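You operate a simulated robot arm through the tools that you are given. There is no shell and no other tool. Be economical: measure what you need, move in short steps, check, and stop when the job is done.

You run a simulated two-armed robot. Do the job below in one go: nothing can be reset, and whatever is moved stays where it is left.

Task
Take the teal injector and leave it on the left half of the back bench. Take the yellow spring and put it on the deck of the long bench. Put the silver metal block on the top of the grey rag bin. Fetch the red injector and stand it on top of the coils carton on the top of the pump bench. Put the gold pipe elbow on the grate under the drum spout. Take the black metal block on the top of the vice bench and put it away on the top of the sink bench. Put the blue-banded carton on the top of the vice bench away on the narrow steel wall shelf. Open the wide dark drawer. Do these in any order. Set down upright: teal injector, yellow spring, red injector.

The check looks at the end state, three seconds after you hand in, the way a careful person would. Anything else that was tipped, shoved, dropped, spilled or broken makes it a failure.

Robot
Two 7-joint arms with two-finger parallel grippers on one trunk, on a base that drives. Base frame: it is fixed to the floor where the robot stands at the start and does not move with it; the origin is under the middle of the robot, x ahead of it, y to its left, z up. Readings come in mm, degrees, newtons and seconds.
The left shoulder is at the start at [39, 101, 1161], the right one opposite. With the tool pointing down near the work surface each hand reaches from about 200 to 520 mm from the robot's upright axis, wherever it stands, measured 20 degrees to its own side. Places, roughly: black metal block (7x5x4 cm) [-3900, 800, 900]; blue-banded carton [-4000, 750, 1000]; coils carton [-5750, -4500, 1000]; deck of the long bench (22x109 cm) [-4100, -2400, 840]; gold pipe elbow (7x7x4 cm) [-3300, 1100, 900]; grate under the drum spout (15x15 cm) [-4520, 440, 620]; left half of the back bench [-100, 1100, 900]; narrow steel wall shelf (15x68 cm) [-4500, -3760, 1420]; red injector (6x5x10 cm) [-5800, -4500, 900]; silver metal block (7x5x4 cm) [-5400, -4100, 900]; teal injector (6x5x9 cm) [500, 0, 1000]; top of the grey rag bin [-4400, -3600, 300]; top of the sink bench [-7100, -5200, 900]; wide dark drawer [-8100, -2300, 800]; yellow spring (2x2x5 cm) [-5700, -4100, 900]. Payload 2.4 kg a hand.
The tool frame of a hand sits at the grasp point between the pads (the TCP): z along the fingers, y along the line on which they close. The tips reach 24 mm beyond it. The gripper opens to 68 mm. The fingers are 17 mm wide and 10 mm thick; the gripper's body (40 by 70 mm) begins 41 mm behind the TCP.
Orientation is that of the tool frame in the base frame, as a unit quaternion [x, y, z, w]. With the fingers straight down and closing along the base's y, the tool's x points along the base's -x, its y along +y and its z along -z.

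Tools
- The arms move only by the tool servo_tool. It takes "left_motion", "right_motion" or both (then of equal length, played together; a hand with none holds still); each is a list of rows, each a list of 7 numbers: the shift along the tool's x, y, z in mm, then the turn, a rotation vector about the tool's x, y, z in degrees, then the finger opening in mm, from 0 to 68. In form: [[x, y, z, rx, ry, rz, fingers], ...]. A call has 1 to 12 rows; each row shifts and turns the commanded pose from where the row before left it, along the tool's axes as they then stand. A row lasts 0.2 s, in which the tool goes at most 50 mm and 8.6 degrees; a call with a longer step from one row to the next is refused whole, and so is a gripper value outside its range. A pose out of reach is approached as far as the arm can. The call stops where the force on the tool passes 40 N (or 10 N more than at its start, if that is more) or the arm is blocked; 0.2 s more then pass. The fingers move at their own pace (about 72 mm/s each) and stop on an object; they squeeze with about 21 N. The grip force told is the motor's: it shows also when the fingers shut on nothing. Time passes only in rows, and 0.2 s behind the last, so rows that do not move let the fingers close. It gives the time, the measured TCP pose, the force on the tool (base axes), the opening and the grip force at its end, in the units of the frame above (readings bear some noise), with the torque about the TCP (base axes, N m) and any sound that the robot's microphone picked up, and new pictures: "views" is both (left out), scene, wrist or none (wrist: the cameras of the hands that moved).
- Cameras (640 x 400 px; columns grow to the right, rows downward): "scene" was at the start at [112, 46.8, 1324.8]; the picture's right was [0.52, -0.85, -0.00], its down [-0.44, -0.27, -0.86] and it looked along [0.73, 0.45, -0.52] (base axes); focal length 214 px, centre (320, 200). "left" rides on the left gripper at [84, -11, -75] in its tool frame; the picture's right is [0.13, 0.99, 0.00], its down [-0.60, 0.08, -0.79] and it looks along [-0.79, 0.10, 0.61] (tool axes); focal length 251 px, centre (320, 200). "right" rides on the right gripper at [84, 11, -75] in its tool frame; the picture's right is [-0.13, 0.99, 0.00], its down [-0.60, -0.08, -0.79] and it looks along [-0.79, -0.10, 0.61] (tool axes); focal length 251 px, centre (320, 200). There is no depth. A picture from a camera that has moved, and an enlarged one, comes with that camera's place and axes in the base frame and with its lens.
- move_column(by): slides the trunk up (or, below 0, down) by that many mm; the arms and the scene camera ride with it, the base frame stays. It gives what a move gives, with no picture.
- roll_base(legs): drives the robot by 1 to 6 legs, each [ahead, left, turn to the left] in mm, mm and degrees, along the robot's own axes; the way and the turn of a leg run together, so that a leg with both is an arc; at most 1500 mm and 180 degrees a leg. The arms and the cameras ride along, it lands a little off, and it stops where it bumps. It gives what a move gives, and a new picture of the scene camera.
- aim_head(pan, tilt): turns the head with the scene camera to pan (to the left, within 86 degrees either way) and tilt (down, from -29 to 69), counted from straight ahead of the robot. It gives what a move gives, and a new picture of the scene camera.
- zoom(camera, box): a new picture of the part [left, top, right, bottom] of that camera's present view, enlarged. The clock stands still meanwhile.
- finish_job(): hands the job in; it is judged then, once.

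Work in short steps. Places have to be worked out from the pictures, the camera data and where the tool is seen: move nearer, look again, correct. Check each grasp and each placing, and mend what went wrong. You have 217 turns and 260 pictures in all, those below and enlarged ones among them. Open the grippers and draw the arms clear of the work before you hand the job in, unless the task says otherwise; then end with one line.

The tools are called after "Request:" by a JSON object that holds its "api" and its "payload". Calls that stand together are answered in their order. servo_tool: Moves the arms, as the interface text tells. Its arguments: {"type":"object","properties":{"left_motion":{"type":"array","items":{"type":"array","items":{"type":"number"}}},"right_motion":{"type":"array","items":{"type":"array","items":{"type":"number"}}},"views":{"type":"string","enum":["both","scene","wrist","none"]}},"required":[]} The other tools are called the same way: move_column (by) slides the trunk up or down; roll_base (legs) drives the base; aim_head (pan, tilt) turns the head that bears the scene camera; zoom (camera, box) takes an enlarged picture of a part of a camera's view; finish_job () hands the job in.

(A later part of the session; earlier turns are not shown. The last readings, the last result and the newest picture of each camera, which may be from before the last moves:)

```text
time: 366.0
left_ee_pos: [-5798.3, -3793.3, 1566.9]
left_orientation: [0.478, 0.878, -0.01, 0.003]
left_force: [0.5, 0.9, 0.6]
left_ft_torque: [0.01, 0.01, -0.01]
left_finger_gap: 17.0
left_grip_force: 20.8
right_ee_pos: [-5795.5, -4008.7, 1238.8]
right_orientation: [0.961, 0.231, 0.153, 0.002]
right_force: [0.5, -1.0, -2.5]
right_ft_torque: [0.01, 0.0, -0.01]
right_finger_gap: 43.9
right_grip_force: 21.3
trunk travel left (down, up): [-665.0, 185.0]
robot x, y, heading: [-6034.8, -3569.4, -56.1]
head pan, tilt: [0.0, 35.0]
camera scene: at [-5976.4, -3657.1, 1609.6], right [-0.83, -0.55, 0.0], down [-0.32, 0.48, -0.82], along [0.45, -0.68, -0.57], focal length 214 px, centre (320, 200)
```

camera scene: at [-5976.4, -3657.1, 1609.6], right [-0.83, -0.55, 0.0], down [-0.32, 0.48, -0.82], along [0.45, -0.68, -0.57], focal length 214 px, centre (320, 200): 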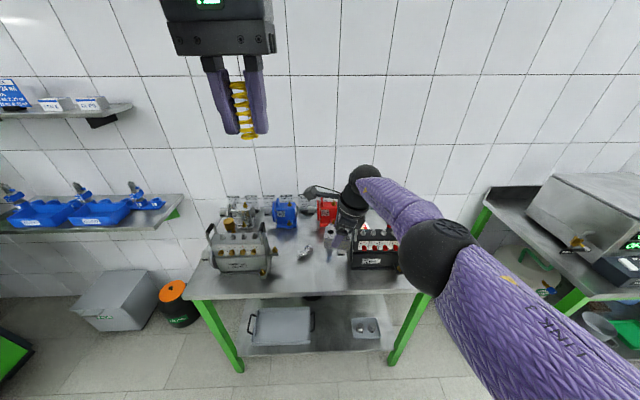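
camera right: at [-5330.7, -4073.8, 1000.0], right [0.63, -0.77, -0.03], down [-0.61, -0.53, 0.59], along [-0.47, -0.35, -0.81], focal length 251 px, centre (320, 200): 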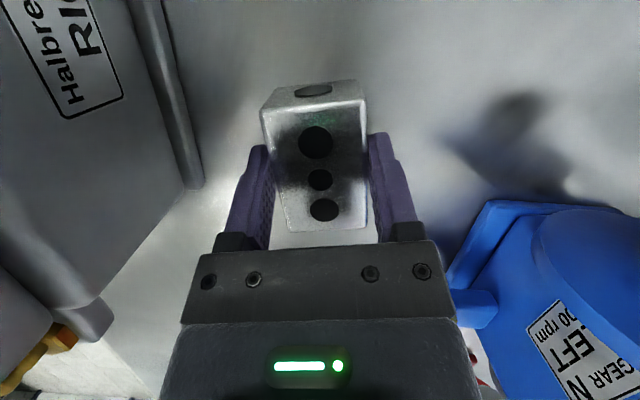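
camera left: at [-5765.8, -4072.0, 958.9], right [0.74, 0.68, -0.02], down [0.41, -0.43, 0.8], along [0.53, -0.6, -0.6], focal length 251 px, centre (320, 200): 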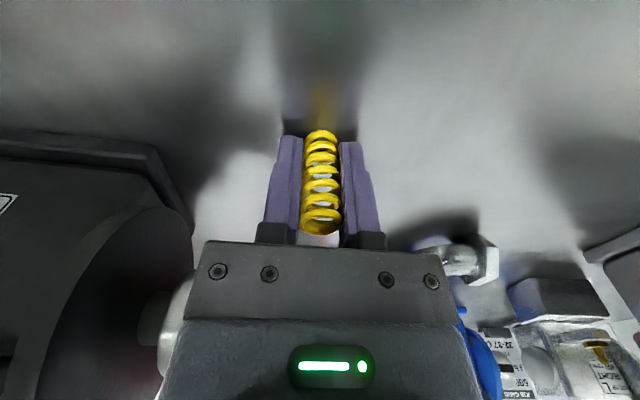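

Silver block in hand. I un-lean the wrist and drive left to the rag bin.

Request:
{"api": "servo_tool", "payload": {"right_motion": [[0, 0, 0, 0, -6, 0, 38], [0, 0, 0, 0, -6, 0, 38], [0, 0, 0, 0, -6, 0, 38], [0, 0, 0, 0, 0, 0, 38]], "views": "none"}}

Request:
{"api": "roll_base", "payload": {"legs": [[0, 1320, 1.5]]}}

Request:
{"api": "aim_head", "payload": {"pan": 0, "tilt": 50}}

```text
time: 367.0
left_ee_pos: [-5799.3, -3794.0, 1566.7]
left_orientation: [0.478, 0.879, -0.011, 0.003]
left_force: [0.3, -0.8, -0.3]
left_ft_torque: [0.02, -0.01, -0.01]
left_finger_gap: 16.9
left_grip_force: 20.9
right_ee_pos: [-5807.1, -3997.2, 1236.9]
right_orientation: [0.973, 0.228, 0.0, 0.039]
right_force: [0.0, 1.1, -3.3]
right_ft_torque: [0.03, -0.02, 0.01]
right_finger_gap: 44.1
right_grip_force: 20.2
right hand out of reach, approached as far as the arm can: row 1, 2, 3
trunk travel left (down, up): [-665.0, 185.0]
robot x, y, heading: [-6030.5, -3572.6, -56.2]
head pan, tilt: [0.0, 35.0]
```

```text
time: 373.6
left_ee_pos: [-4712.1, -3038.0, 1566.3]
left_orientation: [0.461, 0.887, -0.01, 0.003]
left_force: [0.7, 0.5, -0.1]
left_ft_torque: [-0.01, -0.02, 0.02]
left_finger_gap: 17.1
left_grip_force: 20.6
right_ee_pos: [-4713.3, -3241.2, 1235.9]
right_orientation: [0.968, 0.248, 0.001, 0.039]
right_force: [0.0, 0.7, -3.3]
right_ft_torque: [0.0, 0.01, -0.01]
right_finger_gap: 43.8
right_grip_force: 21.0
trunk travel left (down, up): [-665.0, 185.0]
robot x, y, heading: [-4953.5, -2826.2, -54.2]
head pan, tilt: [0.0, 35.0]
camera scene: at [-4894.9, -2907.3, 1609.6], right [-0.81, -0.59, 0.0], down [-0.34, 0.47, -0.82], along [0.48, -0.66, -0.57], focal length 214 px, centre (320, 200)
```

scene: 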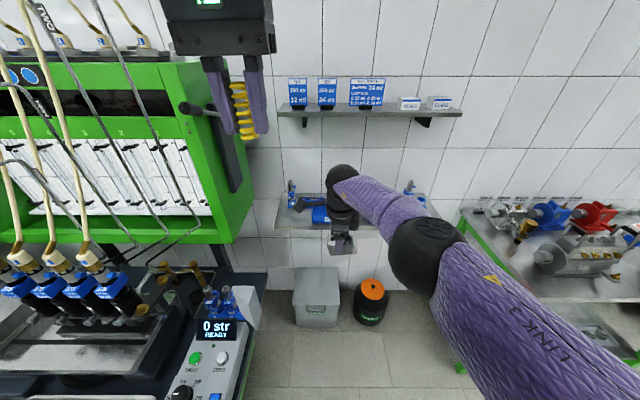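

```text
time: 374.4
left_ee_pos: [-4712.8, -3037.2, 1566.6]
left_orientation: [0.46, 0.888, -0.01, 0.003]
left_force: [0.3, 0.7, 0.0]
left_ft_torque: [-0.02, -0.01, 0.04]
left_finger_gap: 16.7
left_grip_force: 21.0
right_ee_pos: [-4713.7, -3241.8, 1236.2]
right_orientation: [0.968, 0.247, 0.002, 0.04]
right_force: [1.0, 0.5, -3.4]
right_ft_torque: [0.02, -0.04, 0.0]
right_finger_gap: 43.6
right_grip_force: 20.6
trunk travel left (down, up): [-665.0, 185.0]
robot x, y, heading: [-4955.1, -2829.2, -54.2]
head pan, tilt: [0.0, 50.0]
camera scene: at [-4901.6, -2898.5, 1587.9], right [-0.81, -0.59, 0.0], down [-0.45, 0.62, -0.64], along [0.38, -0.52, -0.77], focal length 214 px, centre (320, 200)
```

scene: 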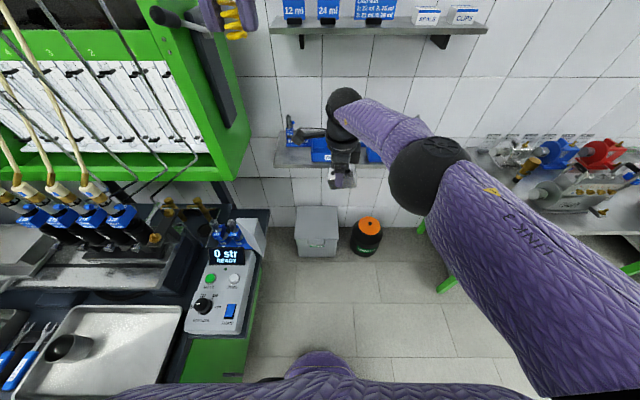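

The long bench blocks a straight approach to the bin; I'll come in from its right at ~50° heading. Move right/ahead, then turn left 50°.

Request:
{"api": "roll_base", "payload": {"legs": [[250, -575, 0], [0, 0, 49.7]]}}

Request:
{"api": "aim_head", "payload": {"pan": 0, "tilt": 45}}

```text
time: 380.1
left_ee_pos: [-4958.0, -3327.7, 1567.1]
left_orientation: [0.047, 0.999, -0.008, 0.008]
left_force: [-0.2, 0.7, 0.5]
left_ft_torque: [0.03, 0.04, 0.03]
left_finger_gap: 17.1
left_grip_force: 21.0
right_ee_pos: [-4804.2, -3458.9, 1236.3]
right_orientation: [0.777, 0.628, 0.018, 0.035]
right_force: [0.1, 0.3, -2.5]
right_ft_torque: [0.03, 0.02, -0.01]
right_finger_gap: 44.1
right_grip_force: 21.0
trunk travel left (down, up): [-665.0, 185.0]
robot x, y, heading: [-5276.8, -3372.4, -4.6]
head pan, tilt: [0.0, 50.0]
camera scene: at [-5187.0, -3379.2, 1587.9], right [-0.08, -1.0, 0.0], down [-0.76, 0.06, -0.64], along [0.64, -0.05, -0.77], focal length 214 px, centre (320, 200)
```

scene: 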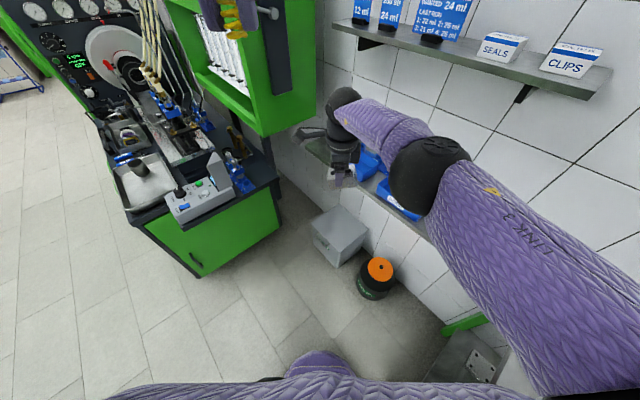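

```text
time: 380.8
left_ee_pos: [-4958.2, -3326.1, 1565.6]
left_orientation: [0.048, 0.999, -0.008, 0.008]
left_force: [0.9, -0.2, -0.6]
left_ft_torque: [0.02, 0.0, -0.02]
left_finger_gap: 17.0
left_grip_force: 20.8
right_ee_pos: [-4804.4, -3460.3, 1236.4]
right_orientation: [0.777, 0.628, 0.018, 0.036]
right_force: [-0.7, 0.2, -2.6]
right_ft_torque: [0.01, 0.03, -0.01]
right_finger_gap: 43.7
right_grip_force: 20.4
trunk travel left (down, up): [-665.0, 185.0]
robot x, y, heading: [-5274.5, -3368.4, -4.7]
head pan, tilt: [0.0, 45.0]
camera scene: at [-5182.7, -3379.8, 1594.7], right [-0.08, -1.0, 0.0], down [-0.71, 0.06, -0.71], along [0.7, -0.06, -0.71], focal length 214 px, centre (320, 200)
```

scene: 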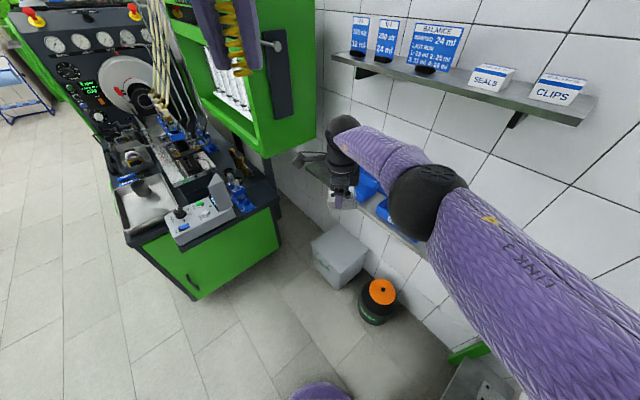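

Good view of bin and shelf. Lower the trunk 600 mm here, then lower the hand and approach under the shelf edge.

Request:
{"api": "move_column", "payload": {"by": -600}}

Request:
{"api": "servo_tool", "payload": {"right_motion": [[0, 0, 30, 2, 0, 0, 38], [0, 0, 35, 2, 0, 0, 38], [0, 0, 40, 0, 0, 0, 38], [0, 0, 40, 0, 0, 0, 38], [0, 0, 0, 0, 0, 0, 38]], "views": "scene"}}

```text
refused: -600 is not a number from -400 to 400
```

```text
time: 382.0
left_ee_pos: [-4959.6, -3329.6, 1567.2]
left_orientation: [0.048, 0.999, -0.008, 0.007]
left_force: [0.5, -0.6, -0.1]
left_ft_torque: [0.04, 0.01, 0.01]
left_finger_gap: 16.8
left_grip_force: 21.1
right_ee_pos: [-4844.9, -3470.6, 1113.5]
right_orientation: [0.777, 0.63, -0.003, 0.008]
right_force: [0.3, -1.5, -3.1]
right_ft_torque: [0.04, -0.01, 0.0]
right_finger_gap: 43.7
right_grip_force: 21.4
right hand out of reach, approached as far as the arm can: row 1, 2, 3, 4
trunk travel left (down, up): [-665.0, 185.0]
robot x, y, heading: [-5276.7, -3366.3, -5.0]
head pan, tilt: [0.0, 45.0]
camera scene: at [-5182.7, -3381.4, 1594.8], right [-0.08, -1.0, 0.0], down [-0.7, 0.06, -0.71], along [0.7, -0.06, -0.71], focal length 214 px, centre (320, 200)
```

scene: 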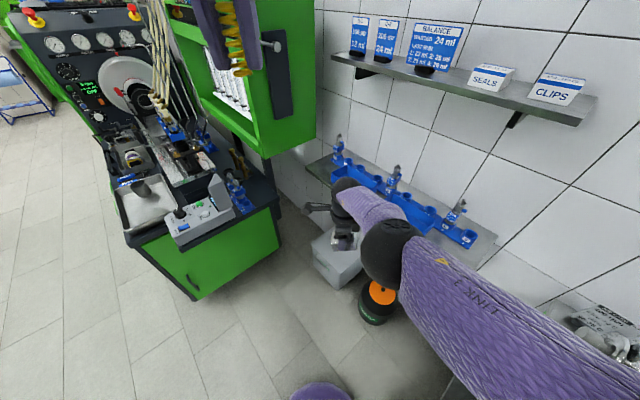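

Column moves are limited to 400 per call; lower in two moves.

Request:
{"api": "move_column", "payload": {"by": -400}}

Request:
{"api": "move_column", "payload": {"by": -180}}

Request:
{"api": "aim_head", "payload": {"pan": 0, "tilt": 35}}

```text
time: 385.8
left_ee_pos: [-4958.8, -3327.0, 1167.2]
left_orientation: [0.047, 0.999, -0.008, 0.009]
left_force: [-0.5, 1.1, -0.1]
left_ft_torque: [-0.03, -0.03, -0.01]
left_finger_gap: 17.0
left_grip_force: 20.8
right_ee_pos: [-4859.6, -3467.7, 662.2]
right_orientation: [0.776, 0.628, -0.051, -0.036]
right_force: [0.2, 0.3, -2.9]
right_ft_torque: [-0.01, 0.0, 0.01]
right_finger_gap: 43.9
right_grip_force: 20.5
trunk travel left (down, up): [-265.0, 585.0]
robot x, y, heading: [-5277.4, -3369.1, -4.9]
head pan, tilt: [0.0, 45.0]
```

```text
time: 387.8
left_ee_pos: [-4959.5, -3327.1, 986.8]
left_orientation: [0.048, 0.999, -0.009, 0.008]
left_force: [-0.2, -0.4, -0.6]
left_ft_torque: [-0.01, 0.03, -0.01]
left_finger_gap: 17.1
left_grip_force: 21.4
right_ee_pos: [-4884.7, -3464.1, 426.3]
right_orientation: [0.769, 0.624, -0.106, -0.089]
right_force: [0.3, 0.0, -2.4]
right_ft_torque: [0.02, -0.06, 0.04]
right_finger_gap: 43.6
right_grip_force: 20.4
trunk travel left (down, up): [-85.0, 765.0]
robot x, y, heading: [-5273.2, -3370.5, -4.4]
head pan, tilt: [0.0, 45.0]
```

```text
time: 388.5
left_ee_pos: [-4960.2, -3327.5, 986.5]
left_orientation: [0.048, 0.999, -0.008, 0.007]
left_force: [0.0, 0.0, 0.2]
left_ft_torque: [0.01, -0.01, -0.02]
left_finger_gap: 17.2
left_grip_force: 20.9
right_ee_pos: [-4884.9, -3465.5, 427.7]
right_orientation: [0.769, 0.624, -0.105, -0.089]
right_force: [-0.6, 0.8, -3.5]
right_ft_torque: [0.04, -0.02, 0.02]
right_finger_gap: 43.9
right_grip_force: 21.1
trunk travel left (down, up): [-85.0, 765.0]
robot x, y, heading: [-5279.8, -3373.0, -4.8]
head pan, tilt: [0.0, 35.0]
camera scene: at [-5080.7, -3388.4, 1022.8], right [-0.08, -1.0, 0.0], down [-0.57, 0.05, -0.82], along [0.82, -0.07, -0.57], focal length 214 px, centre (320, 200)
```

scene: 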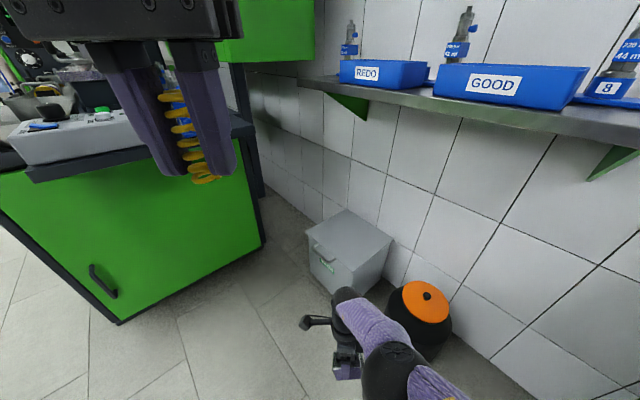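

Lid top solves to ≈365, centre ≈(-4445,-3570). The hand has drooped/tilted; I level it and raise to ~470.

Request:
{"api": "servo_tool", "payload": {"right_motion": [[0, 0, -20, -8, 0, 0, 38], [0, 0, -20, -8, 0, 0, 38], [0, 0, -10, 0, 0, 0, 38], [0, 0, 0, 0, 0, 0, 38]], "views": "both"}}

```text
time: 389.5
left_ee_pos: [-4959.9, -3327.7, 987.1]
left_orientation: [0.048, 0.999, -0.008, 0.008]
left_force: [-1.1, 0.7, -0.6]
left_ft_torque: [-0.02, -0.01, 0.01]
left_finger_gap: 16.7
left_grip_force: 20.8
right_ee_pos: [-4853.2, -3460.4, 438.7]
right_orientation: [0.773, 0.63, -0.062, -0.036]
right_force: [-0.2, -0.2, -2.2]
right_ft_torque: [0.05, -0.02, -0.03]
right_finger_gap: 43.7
right_grip_force: 21.1
right hand out of reach, approached as far as the arm can: row 1, 2, 3
trunk travel left (down, up): [-85.0, 765.0]
robot x, y, heading: [-5273.8, -3369.5, -4.6]
head pan, tilt: [0.0, 35.0]
camera scene: at [-5080.7, -3388.4, 1022.8], right [-0.08, -1.0, 0.0], down [-0.57, 0.05, -0.82], along [0.82, -0.07, -0.57], focal length 214 px, centre (320, 200)
camera right: at [-4816.2, -3378.2, 507.2], right [0.94, -0.33, -0.13], down [-0.08, -0.56, 0.83], along [-0.34, -0.76, -0.55], focal length 251 px, centre (320, 200)
```

scene: 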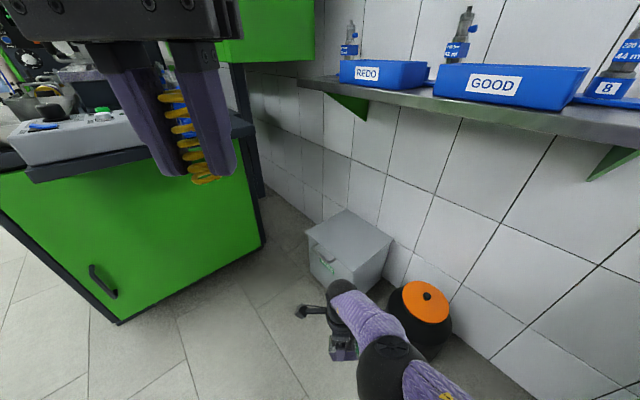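
right: 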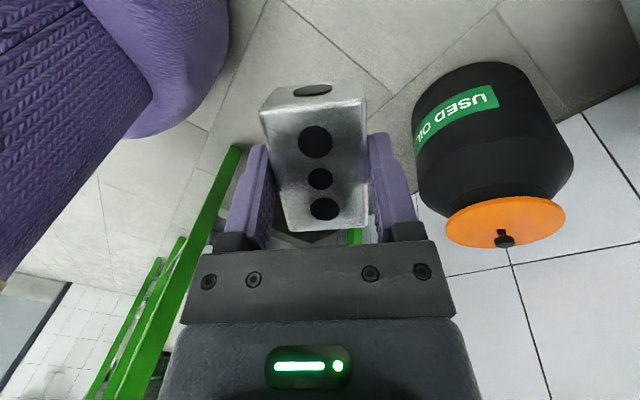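

The arm posture is at a joint limit, but usable (8° tilt). I raise the trunk 40 mm and drive: right 75, then ahead 290 mm, and look.

Request:
{"api": "move_column", "payload": {"by": 45}}

Request:
{"api": "roll_base", "payload": {"legs": [[0, -70, 0], [290, 0, 0]]}}

Request:
{"api": "servo_tool", "payload": {"right_motion": [[0, 0, 0, 0, 0, 0, 38]], "views": "wrist"}}

```text
time: 390.4
left_ee_pos: [-4957.8, -3327.0, 1031.8]
left_orientation: [0.048, 0.999, -0.008, 0.007]
left_force: [-0.5, -0.6, -0.5]
left_ft_torque: [0.01, 0.02, 0.0]
left_finger_gap: 16.8
left_grip_force: 20.8
right_ee_pos: [-4849.1, -3459.2, 493.4]
right_orientation: [0.775, 0.63, -0.054, -0.026]
right_force: [0.4, 0.6, -2.9]
right_ft_torque: [0.03, 0.01, 0.01]
right_finger_gap: 43.6
right_grip_force: 20.9
trunk travel left (down, up): [-130.0, 720.0]
robot x, y, heading: [-5281.1, -3371.8, -4.8]
head pan, tilt: [0.0, 35.0]
```

```text
time: 393.0
left_ee_pos: [-4678.2, -3420.3, 1032.2]
left_orientation: [0.052, 0.999, -0.009, 0.007]
left_force: [-0.1, -0.3, -1.0]
left_ft_torque: [-0.02, 0.01, -0.01]
left_finger_gap: 16.9
left_grip_force: 20.8
right_ee_pos: [-4570.2, -3554.4, 492.8]
right_orientation: [0.776, 0.628, -0.053, -0.027]
right_force: [-0.7, 0.1, -2.3]
right_ft_torque: [0.02, 0.0, 0.0]
right_finger_gap: 43.8
right_grip_force: 21.1
trunk travel left (down, up): [-130.0, 720.0]
robot x, y, heading: [-4995.8, -3464.7, -5.5]
head pan, tilt: [0.0, 35.0]
camera scene: at [-4814.5, -3480.5, 1069.4], right [-0.09, -1.0, 0.0], down [-0.57, 0.05, -0.82], along [0.82, -0.07, -0.57], focal length 214 px, centre (320, 200)
```

scene: 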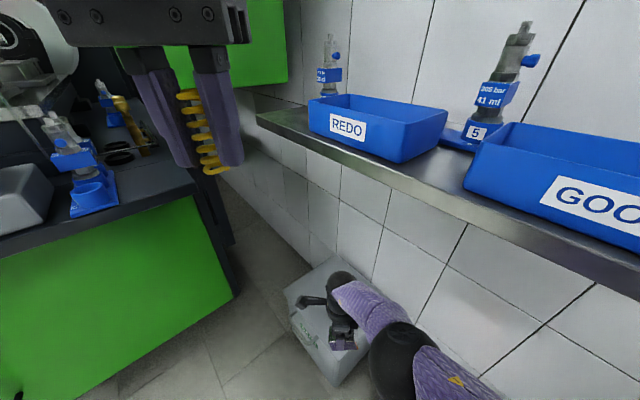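

```text
time: 393.4
left_ee_pos: [-4676.2, -3421.7, 1031.9]
left_orientation: [0.052, 0.999, -0.008, 0.007]
left_force: [-0.2, -1.1, -1.1]
left_ft_torque: [-0.02, 0.01, -0.01]
left_finger_gap: 16.9
left_grip_force: 20.8
right_ee_pos: [-4569.4, -3554.7, 492.6]
right_orientation: [0.776, 0.628, -0.053, -0.026]
right_force: [-0.3, -0.8, -2.1]
right_ft_torque: [0.02, -0.03, -0.01]
right_finger_gap: 43.7
right_grip_force: 21.1
trunk travel left (down, up): [-130.0, 720.0]
robot x, y, heading: [-4996.5, -3459.2, -5.2]
head pan, tilt: [0.0, 35.0]
camera right: at [-4533.6, -3473.6, 563.4], right [0.94, -0.34, -0.1], down [-0.11, -0.55, 0.83], along [-0.33, -0.76, -0.56], focal length 251 px, centre (320, 200)
```

right: 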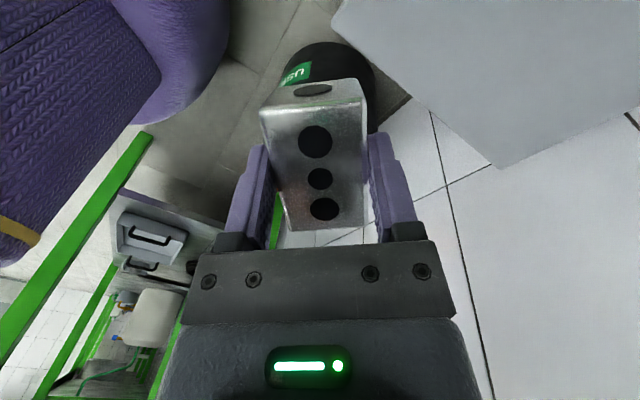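

Lid visible to the front. I drive ahead 105 and left 40 so the block is well inside the lid.

Request:
{"api": "roll_base", "payload": {"legs": [[105, 40, 0]]}}

Request:
{"api": "servo_tool", "payload": {"right_motion": [[0, 0, 0, 0, 0, 0, 38]], "views": "wrist"}}

```text
time: 394.6
left_ee_pos: [-4568.8, -3390.1, 1031.3]
left_orientation: [0.052, 0.999, -0.007, 0.008]
left_force: [-0.9, 0.2, 0.1]
left_ft_torque: [0.02, 0.0, 0.0]
left_finger_gap: 17.0
left_grip_force: 21.3
right_ee_pos: [-4461.3, -3525.0, 493.5]
right_orientation: [0.777, 0.627, -0.053, -0.027]
right_force: [0.1, 0.1, -2.7]
right_ft_torque: [0.01, 0.0, 0.01]
right_finger_gap: 43.8
right_grip_force: 21.4
trunk travel left (down, up): [-130.0, 720.0]
robot x, y, heading: [-4888.1, -3434.1, -5.3]
head pan, tilt: [0.0, 35.0]
camera scene: at [-4705.7, -3450.1, 1069.4], right [-0.09, -1.0, 0.0], down [-0.57, 0.05, -0.82], along [0.82, -0.08, -0.57], focal length 214 px, centre (320, 200)
```

scene: 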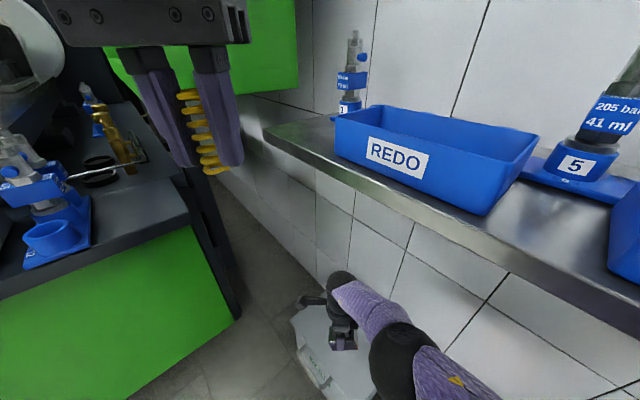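

```text
time: 395.0
left_ee_pos: [-4568.5, -3393.0, 1031.2]
left_orientation: [0.052, 0.999, -0.009, 0.007]
left_force: [-0.4, 0.6, -0.1]
left_ft_torque: [0.0, 0.02, 0.01]
left_finger_gap: 17.0
left_grip_force: 21.2
right_ee_pos: [-4461.8, -3524.7, 494.7]
right_orientation: [0.777, 0.626, -0.053, -0.027]
right_force: [-0.2, -0.4, -3.7]
right_ft_torque: [0.05, -0.05, 0.03]
right_finger_gap: 44.1
right_grip_force: 20.8
trunk travel left (down, up): [-130.0, 720.0]
robot x, y, heading: [-4887.1, -3430.9, -5.2]
head pan, tilt: [0.0, 35.0]
camera right: at [-4424.8, -3443.9, 563.4], right [0.94, -0.34, -0.1], down [-0.11, -0.55, 0.83], along [-0.33, -0.76, -0.55], focal length 251 px, centre (320, 200)
```

right: 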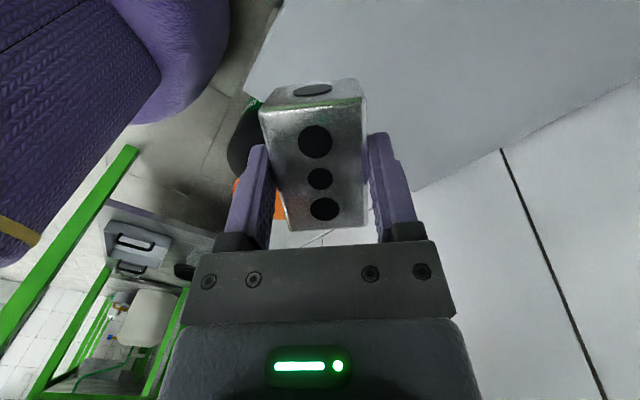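

Margins to the lid's front edge are small; drive 30 mm further, then lower.

Request:
{"api": "roll_base", "payload": {"legs": [[32, 5, 0]]}}

Request:
{"api": "move_column", "payload": {"by": -55}}

Request:
{"api": "servo_tool", "payload": {"right_motion": [[0, 0, 0, 0, 0, 0, 38]], "views": "wrist"}}

```text
time: 395.9
left_ee_pos: [-4536.2, -3388.2, 1031.6]
left_orientation: [0.052, 0.999, -0.008, 0.007]
left_force: [0.3, -0.1, -0.5]
left_ft_torque: [-0.01, -0.04, 0.02]
left_finger_gap: 16.7
left_grip_force: 20.9
right_ee_pos: [-4428.8, -3522.8, 493.7]
right_orientation: [0.777, 0.626, -0.053, -0.026]
right_force: [0.0, 0.5, -2.3]
right_ft_torque: [0.03, 0.02, 0.04]
right_finger_gap: 43.8
right_grip_force: 20.7
trunk travel left (down, up): [-130.0, 720.0]
robot x, y, heading: [-4852.8, -3430.3, -5.3]
head pan, tilt: [0.0, 35.0]
camera scene: at [-4673.0, -3448.0, 1069.4], right [-0.09, -1.0, 0.0], down [-0.57, 0.05, -0.82], along [0.82, -0.08, -0.57], focal length 214 px, centre (320, 200)
```

scene: 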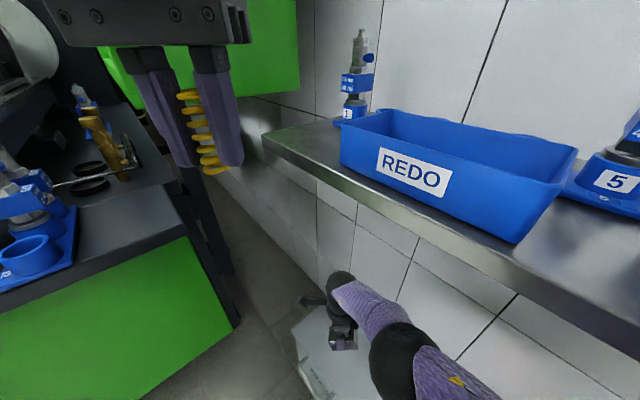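

```text
time: 396.8
left_ee_pos: [-4536.3, -3389.7, 976.8]
left_orientation: [0.053, 0.999, -0.007, 0.008]
left_force: [-0.7, 0.8, -1.2]
left_ft_torque: [-0.02, 0.04, -0.01]
left_finger_gap: 17.0
left_grip_force: 20.8
right_ee_pos: [-4435.0, -3521.9, 424.1]
right_orientation: [0.776, 0.626, -0.068, -0.041]
right_force: [-0.1, 0.8, -2.7]
right_ft_torque: [0.0, 0.01, 0.0]
right_finger_gap: 43.7
right_grip_force: 20.9
trunk travel left (down, up): [-75.0, 775.0]
robot x, y, heading: [-4851.8, -3432.3, -5.5]
head pan, tilt: [0.0, 35.0]
```

```text
time: 397.2
left_ee_pos: [-4536.4, -3389.8, 975.5]
left_orientation: [0.052, 0.999, -0.008, 0.008]
left_force: [0.6, -0.3, 0.3]
left_ft_torque: [-0.03, 0.03, -0.02]
left_finger_gap: 16.9
left_grip_force: 20.7
right_ee_pos: [-4434.9, -3522.4, 425.0]
right_orientation: [0.776, 0.626, -0.068, -0.041]
right_force: [0.0, 0.9, -3.4]
right_ft_torque: [0.02, 0.0, 0.0]
right_finger_gap: 43.8
right_grip_force: 21.3
trunk travel left (down, up): [-75.0, 775.0]
robot x, y, heading: [-4851.3, -3428.5, -5.4]
head pan, tilt: [0.0, 35.0]
camera right: at [-4395.5, -3441.2, 492.7], right [0.93, -0.34, -0.14], down [-0.08, -0.56, 0.83], along [-0.36, -0.76, -0.54], focal length 251 px, centre (320, 200)
```

right: 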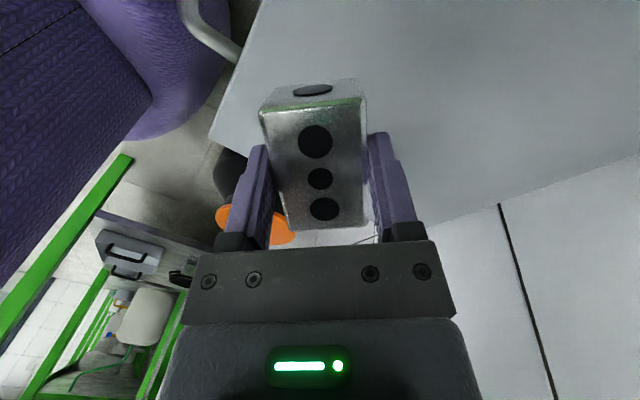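

Well inside the lid. Lower with the trunk in small steps until contact.

Request:
{"api": "move_column", "payload": {"by": -14}}

Request:
{"api": "move_column", "payload": {"by": -10}}

```text
time: 397.8
left_ee_pos: [-4535.9, -3390.7, 963.1]
left_orientation: [0.052, 0.999, -0.009, 0.008]
left_force: [0.3, 0.2, -0.1]
left_ft_torque: [-0.05, -0.01, -0.03]
left_finger_gap: 16.9
left_grip_force: 20.5
right_ee_pos: [-4435.5, -3521.6, 406.9]
right_orientation: [0.775, 0.626, -0.071, -0.043]
right_force: [0.0, 0.4, -3.5]
right_ft_torque: [0.02, 0.01, -0.01]
right_finger_gap: 43.7
right_grip_force: 21.6
trunk travel left (down, up): [-61.0, 789.0]
robot x, y, heading: [-4854.1, -3430.7, -5.1]
head pan, tilt: [0.0, 35.0]
```

```text
time: 398.4
left_ee_pos: [-4536.0, -3388.3, 952.6]
left_orientation: [0.052, 0.999, -0.008, 0.009]
left_force: [0.3, 0.2, -1.1]
left_ft_torque: [-0.01, 0.01, 0.02]
left_finger_gap: 17.0
left_grip_force: 20.7
right_ee_pos: [-4434.4, -3520.9, 396.5]
right_orientation: [0.775, 0.626, -0.073, -0.044]
right_force: [0.3, 0.4, -2.7]
right_ft_torque: [0.01, 0.01, 0.01]
right_finger_gap: 43.6
right_grip_force: 20.9
trunk travel left (down, up): [-51.0, 799.0]
robot x, y, heading: [-4854.4, -3429.5, -5.0]
head pan, tilt: [0.0, 35.0]
```

No contact yet; continue.

Request:
{"api": "move_column", "payload": {"by": -8}}

Request:
{"api": "move_column", "payload": {"by": -7}}

```text
time: 399.0
left_ee_pos: [-4536.9, -3387.6, 944.1]
left_orientation: [0.053, 0.999, -0.008, 0.007]
left_force: [-0.4, 0.6, -0.7]
left_ft_torque: [-0.02, -0.01, 0.0]
left_finger_gap: 17.1
left_grip_force: 21.0
right_ee_pos: [-4433.8, -3520.5, 386.2]
right_orientation: [0.775, 0.626, -0.074, -0.044]
right_force: [-0.3, -0.1, -3.5]
right_ft_torque: [0.02, 0.0, 0.01]
right_finger_gap: 43.8
right_grip_force: 21.1
trunk travel left (down, up): [-43.0, 807.0]
robot x, y, heading: [-4855.3, -3433.4, -5.2]
head pan, tilt: [0.0, 35.0]
```

```text
time: 399.6
left_ee_pos: [-4536.2, -3388.7, 937.5]
left_orientation: [0.052, 0.999, -0.008, 0.007]
left_force: [0.1, -0.2, -0.6]
left_ft_torque: [0.01, -0.02, 0.0]
left_finger_gap: 16.7
left_grip_force: 21.4
right_ee_pos: [-4433.4, -3520.2, 378.7]
right_orientation: [0.776, 0.625, -0.074, -0.045]
right_force: [0.2, 0.3, -2.3]
right_ft_torque: [0.03, -0.01, 0.0]
right_finger_gap: 44.0
right_grip_force: 21.0
trunk travel left (down, up): [-36.0, 814.0]
robot x, y, heading: [-4852.9, -3431.6, -5.4]
head pan, tilt: [0.0, 35.0]
```

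Continue down.

Request:
{"api": "move_column", "payload": {"by": -9}}

Request:
{"api": "move_column", "payload": {"by": -9}}

Request:
{"api": "servo_tool", "payload": {"right_motion": [[0, 0, 0, 0, 0, 0, 38]], "views": "wrist"}}

```text
time: 400.1
left_ee_pos: [-4535.8, -3389.2, 929.0]
left_orientation: [0.053, 0.999, -0.008, 0.009]
left_force: [-1.3, -0.9, -0.7]
left_ft_torque: [0.01, 0.04, 0.03]
left_finger_gap: 16.9
left_grip_force: 20.6
right_ee_pos: [-4431.8, -3520.7, 369.5]
right_orientation: [0.775, 0.626, -0.076, -0.046]
right_force: [-2.5, -1.0, 4.0]
right_ft_torque: [0.09, -0.01, 0.02]
right_finger_gap: 44.0
right_grip_force: 21.2
trunk travel left (down, up): [-27.0, 823.0]
robot x, y, heading: [-4852.3, -3434.2, -4.9]
head pan, tilt: [0.0, 35.0]
```

```text
time: 400.7
left_ee_pos: [-4535.7, -3389.2, 918.7]
left_orientation: [0.051, 0.999, -0.009, 0.007]
left_force: [11.6, 3.1, 4.6]
left_ft_torque: [-0.19, 1.21, -0.27]
left_finger_gap: 16.7
left_grip_force: 20.9
right_ee_pos: [-4430.8, -3519.6, 358.3]
right_orientation: [0.775, 0.626, -0.078, -0.047]
right_force: [-2.4, 0.0, 4.5]
right_ft_torque: [0.07, -0.05, 0.02]
right_finger_gap: 43.6
right_grip_force: 20.9
trunk travel left (down, up): [-18.0, 832.0]
robot x, y, heading: [-4850.5, -3432.7, -5.6]
head pan, tilt: [0.0, 35.0]
```

```text
time: 401.1
left_ee_pos: [-4536.6, -3388.0, 919.9]
left_orientation: [0.052, 0.999, -0.008, 0.007]
left_force: [12.7, 3.8, 6.2]
left_ft_torque: [-0.22, 1.37, -0.27]
left_finger_gap: 16.8
left_grip_force: 21.1
right_ee_pos: [-4431.5, -3519.2, 358.5]
right_orientation: [0.775, 0.626, -0.078, -0.046]
right_force: [-0.5, -1.1, -1.1]
right_ft_torque: [0.06, 0.0, 0.0]
right_finger_gap: 43.8
right_grip_force: 21.0
trunk travel left (down, up): [-18.0, 832.0]
robot x, y, heading: [-4853.9, -3430.8, -5.2]
head pan, tilt: [0.0, 35.0]
camera right: at [-4389.7, -3439.3, 425.8], right [0.93, -0.34, -0.16], down [-0.06, -0.55, 0.83], along [-0.37, -0.76, -0.53], focal length 251 px, centre (320, 200)
```

right: 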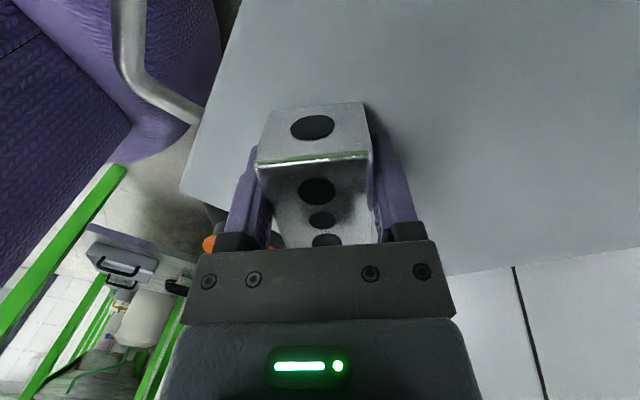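

Block rests on the lid (right load vanished), and the left hand feels a light contact. Release the block now and raise the trunk.

Request:
{"api": "servo_tool", "payload": {"right_motion": [[0, 0, 0, 0, 0, 0, 46], [0, 0, 0, 0, 0, 0, 56], [0, 0, 0, 0, 0, 0, 66], [0, 0, 0, 0, 0, 0, 66]], "views": "wrist"}}

Request:
{"api": "move_column", "payload": {"by": 20}}

Request:
{"api": "aim_head", "payload": {"pan": 25, "tilt": 45}}

```text
time: 402.1
left_ee_pos: [-4535.9, -3388.5, 919.6]
left_orientation: [0.052, 0.999, -0.008, 0.007]
left_force: [7.1, 0.5, 6.9]
left_ft_torque: [-0.04, 1.16, -0.02]
left_finger_gap: 17.1
left_grip_force: 20.8
right_ee_pos: [-4430.2, -3520.6, 358.6]
right_orientation: [0.775, 0.625, -0.077, -0.048]
right_force: [0.5, 0.0, 0.4]
right_ft_torque: [0.01, 0.03, 0.01]
right_finger_gap: 66.0
right_grip_force: 0.0
trunk travel left (down, up): [-18.0, 832.0]
robot x, y, heading: [-4854.7, -3432.2, -5.3]
head pan, tilt: [0.0, 35.0]
camera right: at [-4389.6, -3439.3, 426.2], right [0.93, -0.34, -0.16], down [-0.06, -0.55, 0.83], along [-0.37, -0.76, -0.53], focal length 251 px, centre (320, 200)
```

right: 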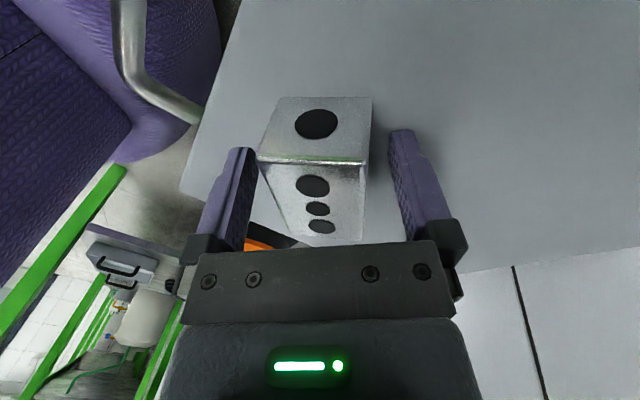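

```text
time: 402.8
left_ee_pos: [-4535.9, -3389.5, 938.5]
left_orientation: [0.053, 0.999, -0.008, 0.008]
left_force: [0.4, -0.5, -0.5]
left_ft_torque: [0.0, 0.0, -0.01]
left_finger_gap: 17.1
left_grip_force: 21.0
right_ee_pos: [-4430.8, -3519.8, 381.5]
right_orientation: [0.775, 0.626, -0.075, -0.044]
right_force: [-0.3, 0.9, -0.4]
right_ft_torque: [0.06, 0.01, 0.03]
right_finger_gap: 65.9
right_grip_force: 0.1
trunk travel left (down, up): [-38.0, 812.0]
robot x, y, heading: [-4854.0, -3429.8, -5.6]
head pan, tilt: [0.0, 35.0]
```

```text
time: 403.7
left_ee_pos: [-4536.0, -3389.3, 940.1]
left_orientation: [0.052, 0.999, -0.009, 0.008]
left_force: [0.3, -0.2, -0.3]
left_ft_torque: [-0.02, -0.02, 0.01]
left_finger_gap: 17.0
left_grip_force: 21.3
right_ee_pos: [-4430.7, -3520.8, 383.0]
right_orientation: [0.776, 0.625, -0.075, -0.044]
right_force: [0.3, -0.5, 0.3]
right_ft_torque: [0.0, 0.03, -0.04]
right_finger_gap: 65.9
right_grip_force: 0.0
trunk travel left (down, up): [-38.0, 812.0]
robot x, y, heading: [-4849.3, -3431.0, -5.1]
head pan, tilt: [25.0, 45.0]
camera scene: at [-4652.7, -3415.4, 959.0], right [0.34, -0.94, 0.0], down [-0.67, -0.24, -0.71], along [0.67, 0.24, -0.71], focal length 214 px, centre (320, 200)
```

scene: 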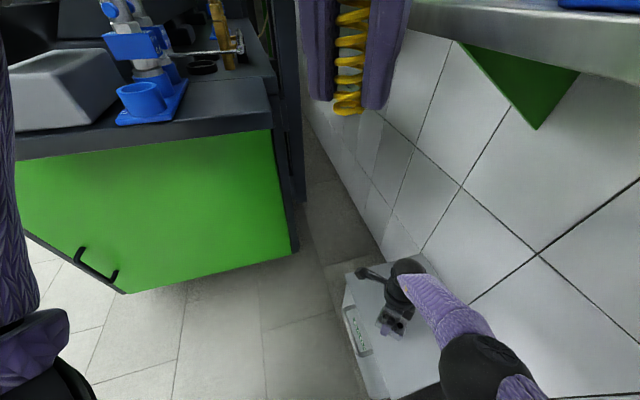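

Released. Raise further and verify the block on the lid, then back out.

Request:
{"api": "move_column", "payload": {"by": 110}}

Request:
{"api": "servo_tool", "payload": {"right_motion": [[0, 0, 0, 0, 0, 0, 66]], "views": "wrist"}}

Request:
{"api": "roll_base", "payload": {"legs": [[-450, 0, 0]]}}

```text
time: 405.1
left_ee_pos: [-4535.6, -3390.3, 1048.8]
left_orientation: [0.052, 0.999, -0.008, 0.007]
left_force: [0.5, -0.3, 0.2]
left_ft_torque: [-0.01, 0.0, -0.02]
left_finger_gap: 16.6
left_grip_force: 20.9
right_ee_pos: [-4408.6, -3522.1, 534.6]
right_orientation: [0.779, 0.626, -0.034, -0.005]
right_force: [0.1, 0.8, -0.2]
right_ft_torque: [0.0, -0.02, 0.01]
right_finger_gap: 66.1
right_grip_force: 0.1
trunk travel left (down, up): [-148.0, 702.0]
robot x, y, heading: [-4852.5, -3430.7, -5.3]
head pan, tilt: [25.0, 45.0]
```

```text
time: 405.5
left_ee_pos: [-4535.9, -3388.7, 1049.4]
left_orientation: [0.053, 0.999, -0.008, 0.008]
left_force: [0.0, -0.4, -0.7]
left_ft_torque: [0.03, 0.01, 0.0]
left_finger_gap: 17.0
left_grip_force: 20.9
right_ee_pos: [-4410.0, -3521.8, 534.7]
right_orientation: [0.779, 0.626, -0.033, -0.005]
right_force: [-0.9, 0.5, -0.6]
right_ft_torque: [0.0, -0.03, -0.02]
right_finger_gap: 66.1
right_grip_force: 0.0
trunk travel left (down, up): [-148.0, 702.0]
robot x, y, heading: [-4853.0, -3431.7, -5.1]
head pan, tilt: [25.0, 45.0]
camera right: at [-4376.5, -3440.9, 605.1], right [0.94, -0.34, -0.04], down [-0.16, -0.54, 0.82], along [-0.3, -0.77, -0.57], focal length 251 px, centre (320, 200)
```

right: 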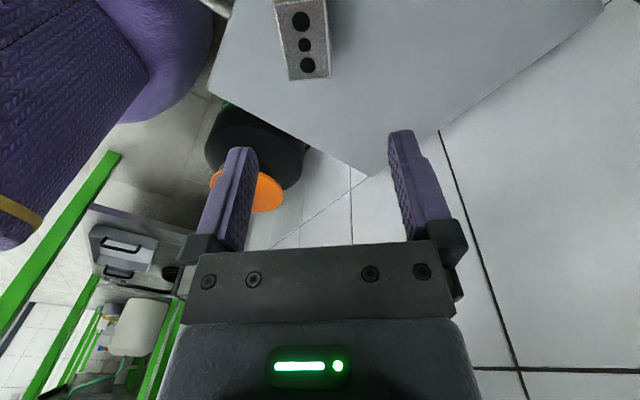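

```text
time: 408.2
left_ee_pos: [-4992.8, -3346.9, 1049.8]
left_orientation: [0.053, 0.999, -0.009, 0.008]
left_force: [-0.6, 1.0, -0.6]
left_ft_torque: [-0.03, -0.02, -0.01]
left_finger_gap: 17.1
left_grip_force: 20.5
right_ee_pos: [-4866.4, -3480.3, 533.1]
right_orientation: [0.779, 0.626, -0.032, -0.004]
right_force: [-0.6, 0.3, -0.3]
right_ft_torque: [0.02, 0.01, -0.02]
right_finger_gap: 66.1
right_grip_force: 0.1
trunk travel left (down, up): [-148.0, 702.0]
robot x, y, heading: [-5309.7, -3388.5, -5.4]
head pan, tilt: [25.0, 45.0]
camera scene: at [-5147.0, -3369.3, 1073.1], right [0.34, -0.94, 0.0], down [-0.67, -0.24, -0.71], along [0.67, 0.24, -0.71], focal length 214 px, centre (320, 200)
```

scene: 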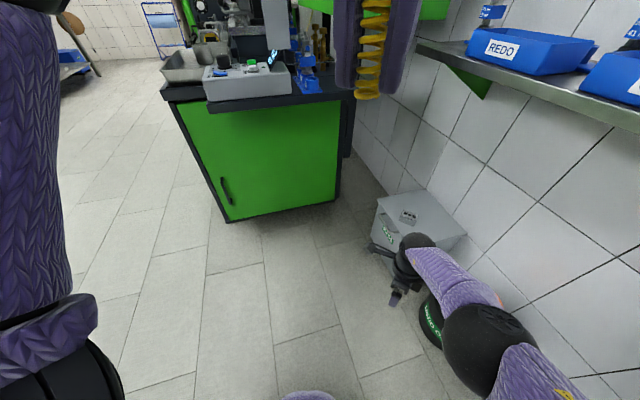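

Silver block is on the bin lid. Next the spring: raise trunk, lift the right hand, turn to face the long bench and drive over.

Request:
{"api": "move_column", "payload": {"by": 227}}

Request:
{"api": "servo_tool", "payload": {"right_motion": [[0, 0, -45, 0, 0, 0, 66], [0, 0, -45, 0, 0, 0, 66], [0, 0, -45, 0, 0, 0, 66], [0, 0, -45, 0, 0, 0, 66], [0, 0, -45, 0, 0, 0, 66], [0, 0, -45, 0, 0, 0, 66], [0, 0, -45, 0, 0, 0, 66], [0, 0, 0, 0, 0, 0, 66]], "views": "none"}}

Request:
{"api": "roll_base", "payload": {"legs": [[0, 0, -49], [-780, 0, 0], [0, 1450, 0]]}}

Request:
{"api": "aim_head", "payload": {"pan": 0, "tilt": 35}}

```text
time: 410.6
left_ee_pos: [-4992.9, -3347.0, 1276.7]
left_orientation: [0.053, 0.999, -0.008, 0.008]
left_force: [0.5, 0.1, 0.0]
left_ft_torque: [-0.01, -0.04, -0.02]
left_finger_gap: 17.0
left_grip_force: 20.3
right_ee_pos: [-4848.1, -3481.8, 827.6]
right_orientation: [0.779, 0.624, 0.021, 0.05]
right_force: [-0.2, 0.3, -0.2]
right_ft_torque: [-0.01, 0.03, -0.01]
right_finger_gap: 65.9
right_grip_force: 0.1
trunk travel left (down, up): [-375.0, 475.0]
robot x, y, heading: [-5306.9, -3388.1, -5.6]
head pan, tilt: [25.0, 45.0]
```

```text
time: 412.4
left_ee_pos: [-4992.2, -3346.8, 1276.5]
left_orientation: [0.053, 0.999, -0.008, 0.007]
left_force: [-0.3, 0.4, -0.7]
left_ft_torque: [0.01, -0.01, -0.04]
left_finger_gap: 17.1
left_grip_force: 20.5
right_ee_pos: [-4876.2, -3464.3, 1142.8]
right_orientation: [0.779, 0.625, 0.022, 0.05]
right_force: [0.3, -0.2, -0.2]
right_ft_torque: [-0.03, 0.0, 0.01]
right_finger_gap: 66.0
right_grip_force: 0.2
trunk travel left (down, up): [-375.0, 475.0]
robot x, y, heading: [-5311.3, -3389.1, -5.4]
head pan, tilt: [25.0, 45.0]
```

```text
time: 425.8
left_ee_pos: [-4282.3, -2168.0, 1277.7]
left_orientation: [0.49, 0.872, -0.01, 0.004]
left_force: [0.5, 0.5, -0.8]
left_ft_torque: [0.0, 0.01, 0.01]
left_finger_gap: 16.9
left_grip_force: 20.8
right_ee_pos: [-4305.2, -2335.4, 1143.1]
right_orientation: [0.975, 0.215, -0.003, 0.054]
right_force: [0.6, 0.7, -0.7]
right_ft_torque: [0.01, -0.02, 0.01]
right_finger_gap: 65.9
right_grip_force: 0.1
trunk travel left (down, up): [-375.0, 475.0]
robot x, y, heading: [-4512.1, -1942.3, -58.0]
head pan, tilt: [25.0, 45.0]
camera scene: at [-4422.3, -2016.8, 1303.8], right [-0.54, -0.84, 0.0], down [-0.59, 0.38, -0.71], along [0.59, -0.38, -0.71], focal length 214 px, centre (320, 200)
```

scene: 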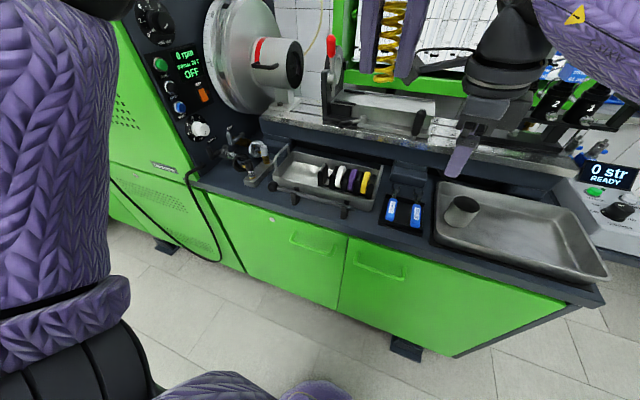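

```text
time: 426.7
left_ee_pos: [-4284.1, -2169.1, 1276.2]
left_orientation: [0.489, 0.872, -0.01, 0.004]
left_force: [-0.2, 0.2, -0.9]
left_ft_torque: [-0.04, 0.0, 0.0]
left_finger_gap: 16.9
left_grip_force: 21.4
right_ee_pos: [-4305.7, -2333.6, 1142.4]
right_orientation: [0.975, 0.215, -0.002, 0.055]
right_force: [-0.4, 0.0, 0.1]
right_ft_torque: [-0.01, 0.02, 0.04]
right_finger_gap: 65.9
right_grip_force: 0.0
trunk travel left (down, up): [-375.0, 475.0]
robot x, y, heading: [-4510.8, -1942.6, -57.7]
head pan, tilt: [0.0, 35.0]
camera scene: at [-4443.9, -2047.2, 1318.6], right [-0.85, -0.53, 0.0], down [-0.31, 0.49, -0.82], along [0.44, -0.69, -0.57], focal length 214 px, centre (320, 200)
```

scene: 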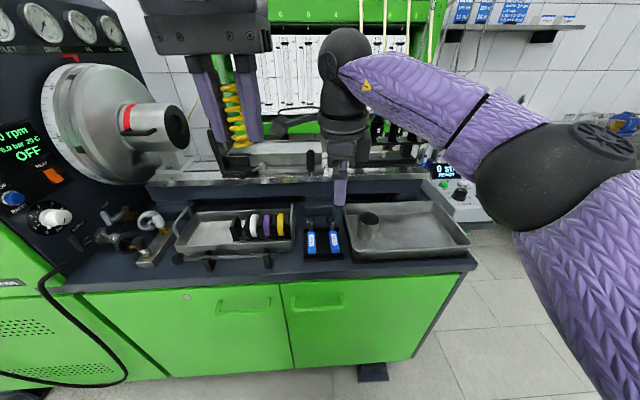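

Zoom on the deck to find a free spot.

Request:
{"api": "zoom", "payload": {"camera": "scene", "box": [130, 170, 490, 295]}}

```text
1.78 times, centred on (310, 232) of scene
camera zoom: at [-4443.9, -2047.2, 1318.6], right [-0.85, -0.53, 0.0], down [-0.31, 0.49, -0.82], along [0.44, -0.69, -0.57], focal length 381 px, centre (338, 142)
```

zoom: 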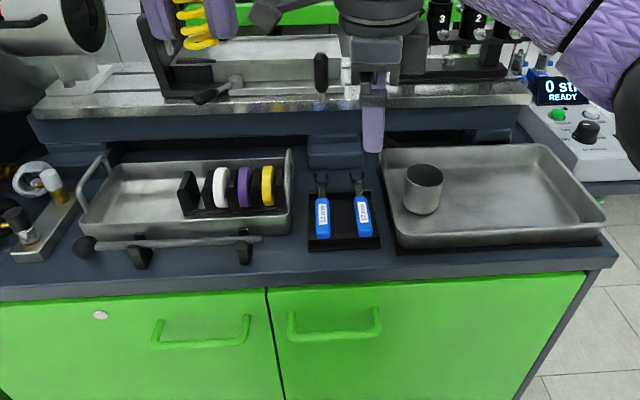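

Free dark deck lies in front of the blue tool mat, ≈(-4254,-2364). I retract/raise the right hand, lower the left partly, then drive ahead 110 and right 76.

Request:
{"api": "servo_tool", "payload": {"right_motion": [[0, -25, -30, 0, 0, 0, 66], [0, -25, -30, 0, 0, 0, 66], [0, -25, -30, 0, 0, 0, 66], [0, -25, 0, 0, 0, 0, 66], [0, 0, 0, 0, 0, 0, 66]], "left_motion": [[-15, 0, 40, 0, 0, 0, 10], [-15, 0, 40, 0, 0, 0, 10], [-15, 0, 40, 0, 0, 0, 10], [-15, 0, 40, 0, 0, 0, 10], [-12, 0, 40, 0, 0, 0, 10]], "views": "none"}}

Request:
{"api": "roll_base", "payload": {"legs": [[105, -76, 0]]}}

Request:
{"api": "servo_tool", "payload": {"left_motion": [[0, 0, 30, 0, 0, 0, 10], [0, 0, 30, 0, 0, 0, 10], [0, 0, 0, 0, 0, 0, 10]], "views": "both"}}

```text
time: 427.5
left_ee_pos: [-4264.8, -2201.2, 1178.6]
left_orientation: [0.494, 0.869, -0.016, 0.007]
left_force: [-1.0, 3.1, -2.8]
left_ft_torque: [-0.35, -0.08, 0.01]
left_finger_gap: 16.9
left_grip_force: 21.2
right_ee_pos: [-4337.5, -2274.8, 1209.0]
right_orientation: [0.979, 0.195, -0.009, 0.055]
right_force: [0.7, -4.6, 2.8]
right_ft_torque: [0.44, -0.14, -0.37]
right_finger_gap: 65.9
right_grip_force: 0.2
trunk travel left (down, up): [-375.0, 475.0]
robot x, y, heading: [-4505.8, -1943.6, -57.9]
head pan, tilt: [0.0, 35.0]
stopped in row 3 (left hand): the force on the tool passed its limit at 110 N (the readings are from after the stop); the commanded pose is now the measured one
```

```text
time: 428.7
left_ee_pos: [-4274.1, -2333.4, 1180.0]
left_orientation: [0.495, 0.869, -0.017, 0.006]
left_force: [-2.4, 5.7, -3.0]
left_ft_torque: [-0.71, -0.15, 0.05]
left_finger_gap: 17.0
left_grip_force: 20.9
right_ee_pos: [-4345.9, -2405.4, 1208.1]
right_orientation: [0.979, 0.196, -0.009, 0.054]
right_force: [1.9, -6.7, 1.8]
right_ft_torque: [0.71, -0.05, -0.64]
right_finger_gap: 66.1
right_grip_force: 0.1
trunk travel left (down, up): [-375.0, 475.0]
robot x, y, heading: [-4517.4, -2071.0, -57.8]
head pan, tilt: [0.0, 35.0]
camera scene: at [-4452.9, -2178.0, 1318.5], right [-0.85, -0.53, 0.0], down [-0.31, 0.49, -0.82], along [0.44, -0.69, -0.57], focal length 214 px, centre (320, 200)
```

scene: 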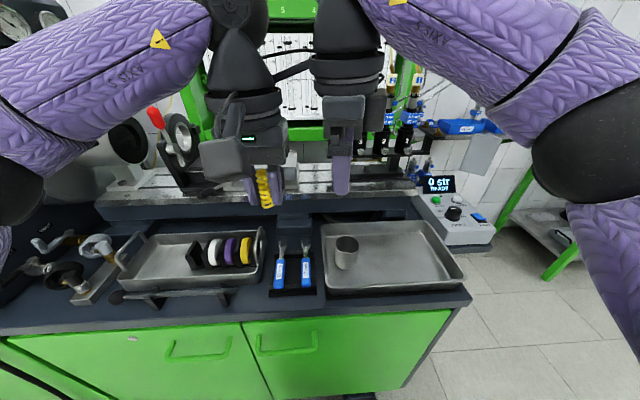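

```text
time: 429.5
left_ee_pos: [-4273.1, -2332.2, 1119.8]
left_orientation: [0.493, 0.87, -0.017, 0.006]
left_force: [1.0, 0.1, -0.6]
left_ft_torque: [0.01, 0.01, 0.03]
left_finger_gap: 16.9
left_grip_force: 20.6
right_ee_pos: [-4345.4, -2403.3, 1208.1]
right_orientation: [0.979, 0.196, -0.009, 0.054]
right_force: [0.0, -0.1, 0.3]
right_ft_torque: [0.01, 0.05, 0.0]
right_finger_gap: 65.9
right_grip_force: 0.1
trunk travel left (down, up): [-375.0, 475.0]
robot x, y, heading: [-4517.3, -2072.1, -57.6]
head pan, tilt: [0.0, 35.0]
camera scene: at [-4452.9, -2177.1, 1318.6], right [-0.85, -0.53, 0.0], down [-0.31, 0.49, -0.82], along [0.44, -0.69, -0.57], focal length 214 px, centre (320, 200)
camera left: at [-4325.8, -2263.6, 1190.1], right [0.79, 0.62, -0.03], down [0.38, -0.45, 0.81], along [0.49, -0.64, -0.59], focal length 251 px, centre (320, 200)
```

scene: 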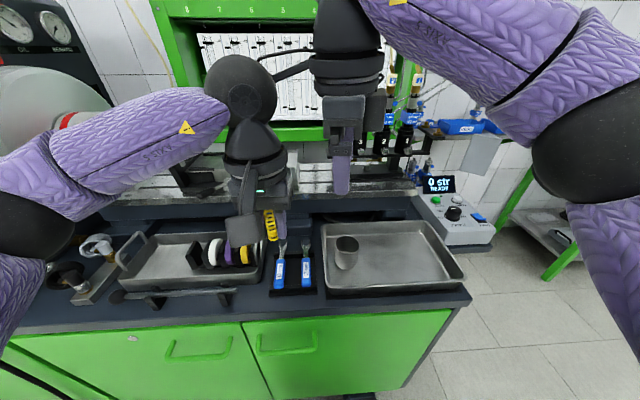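
left: 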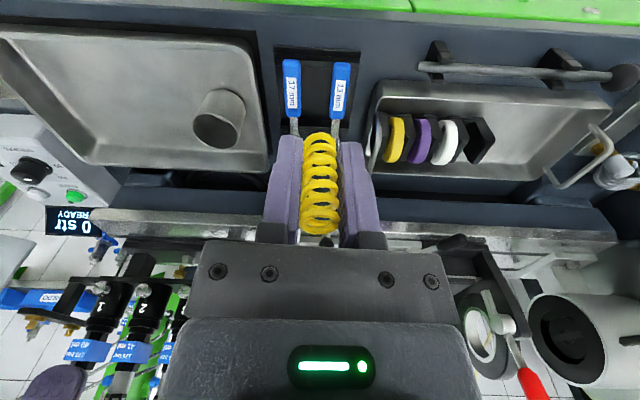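

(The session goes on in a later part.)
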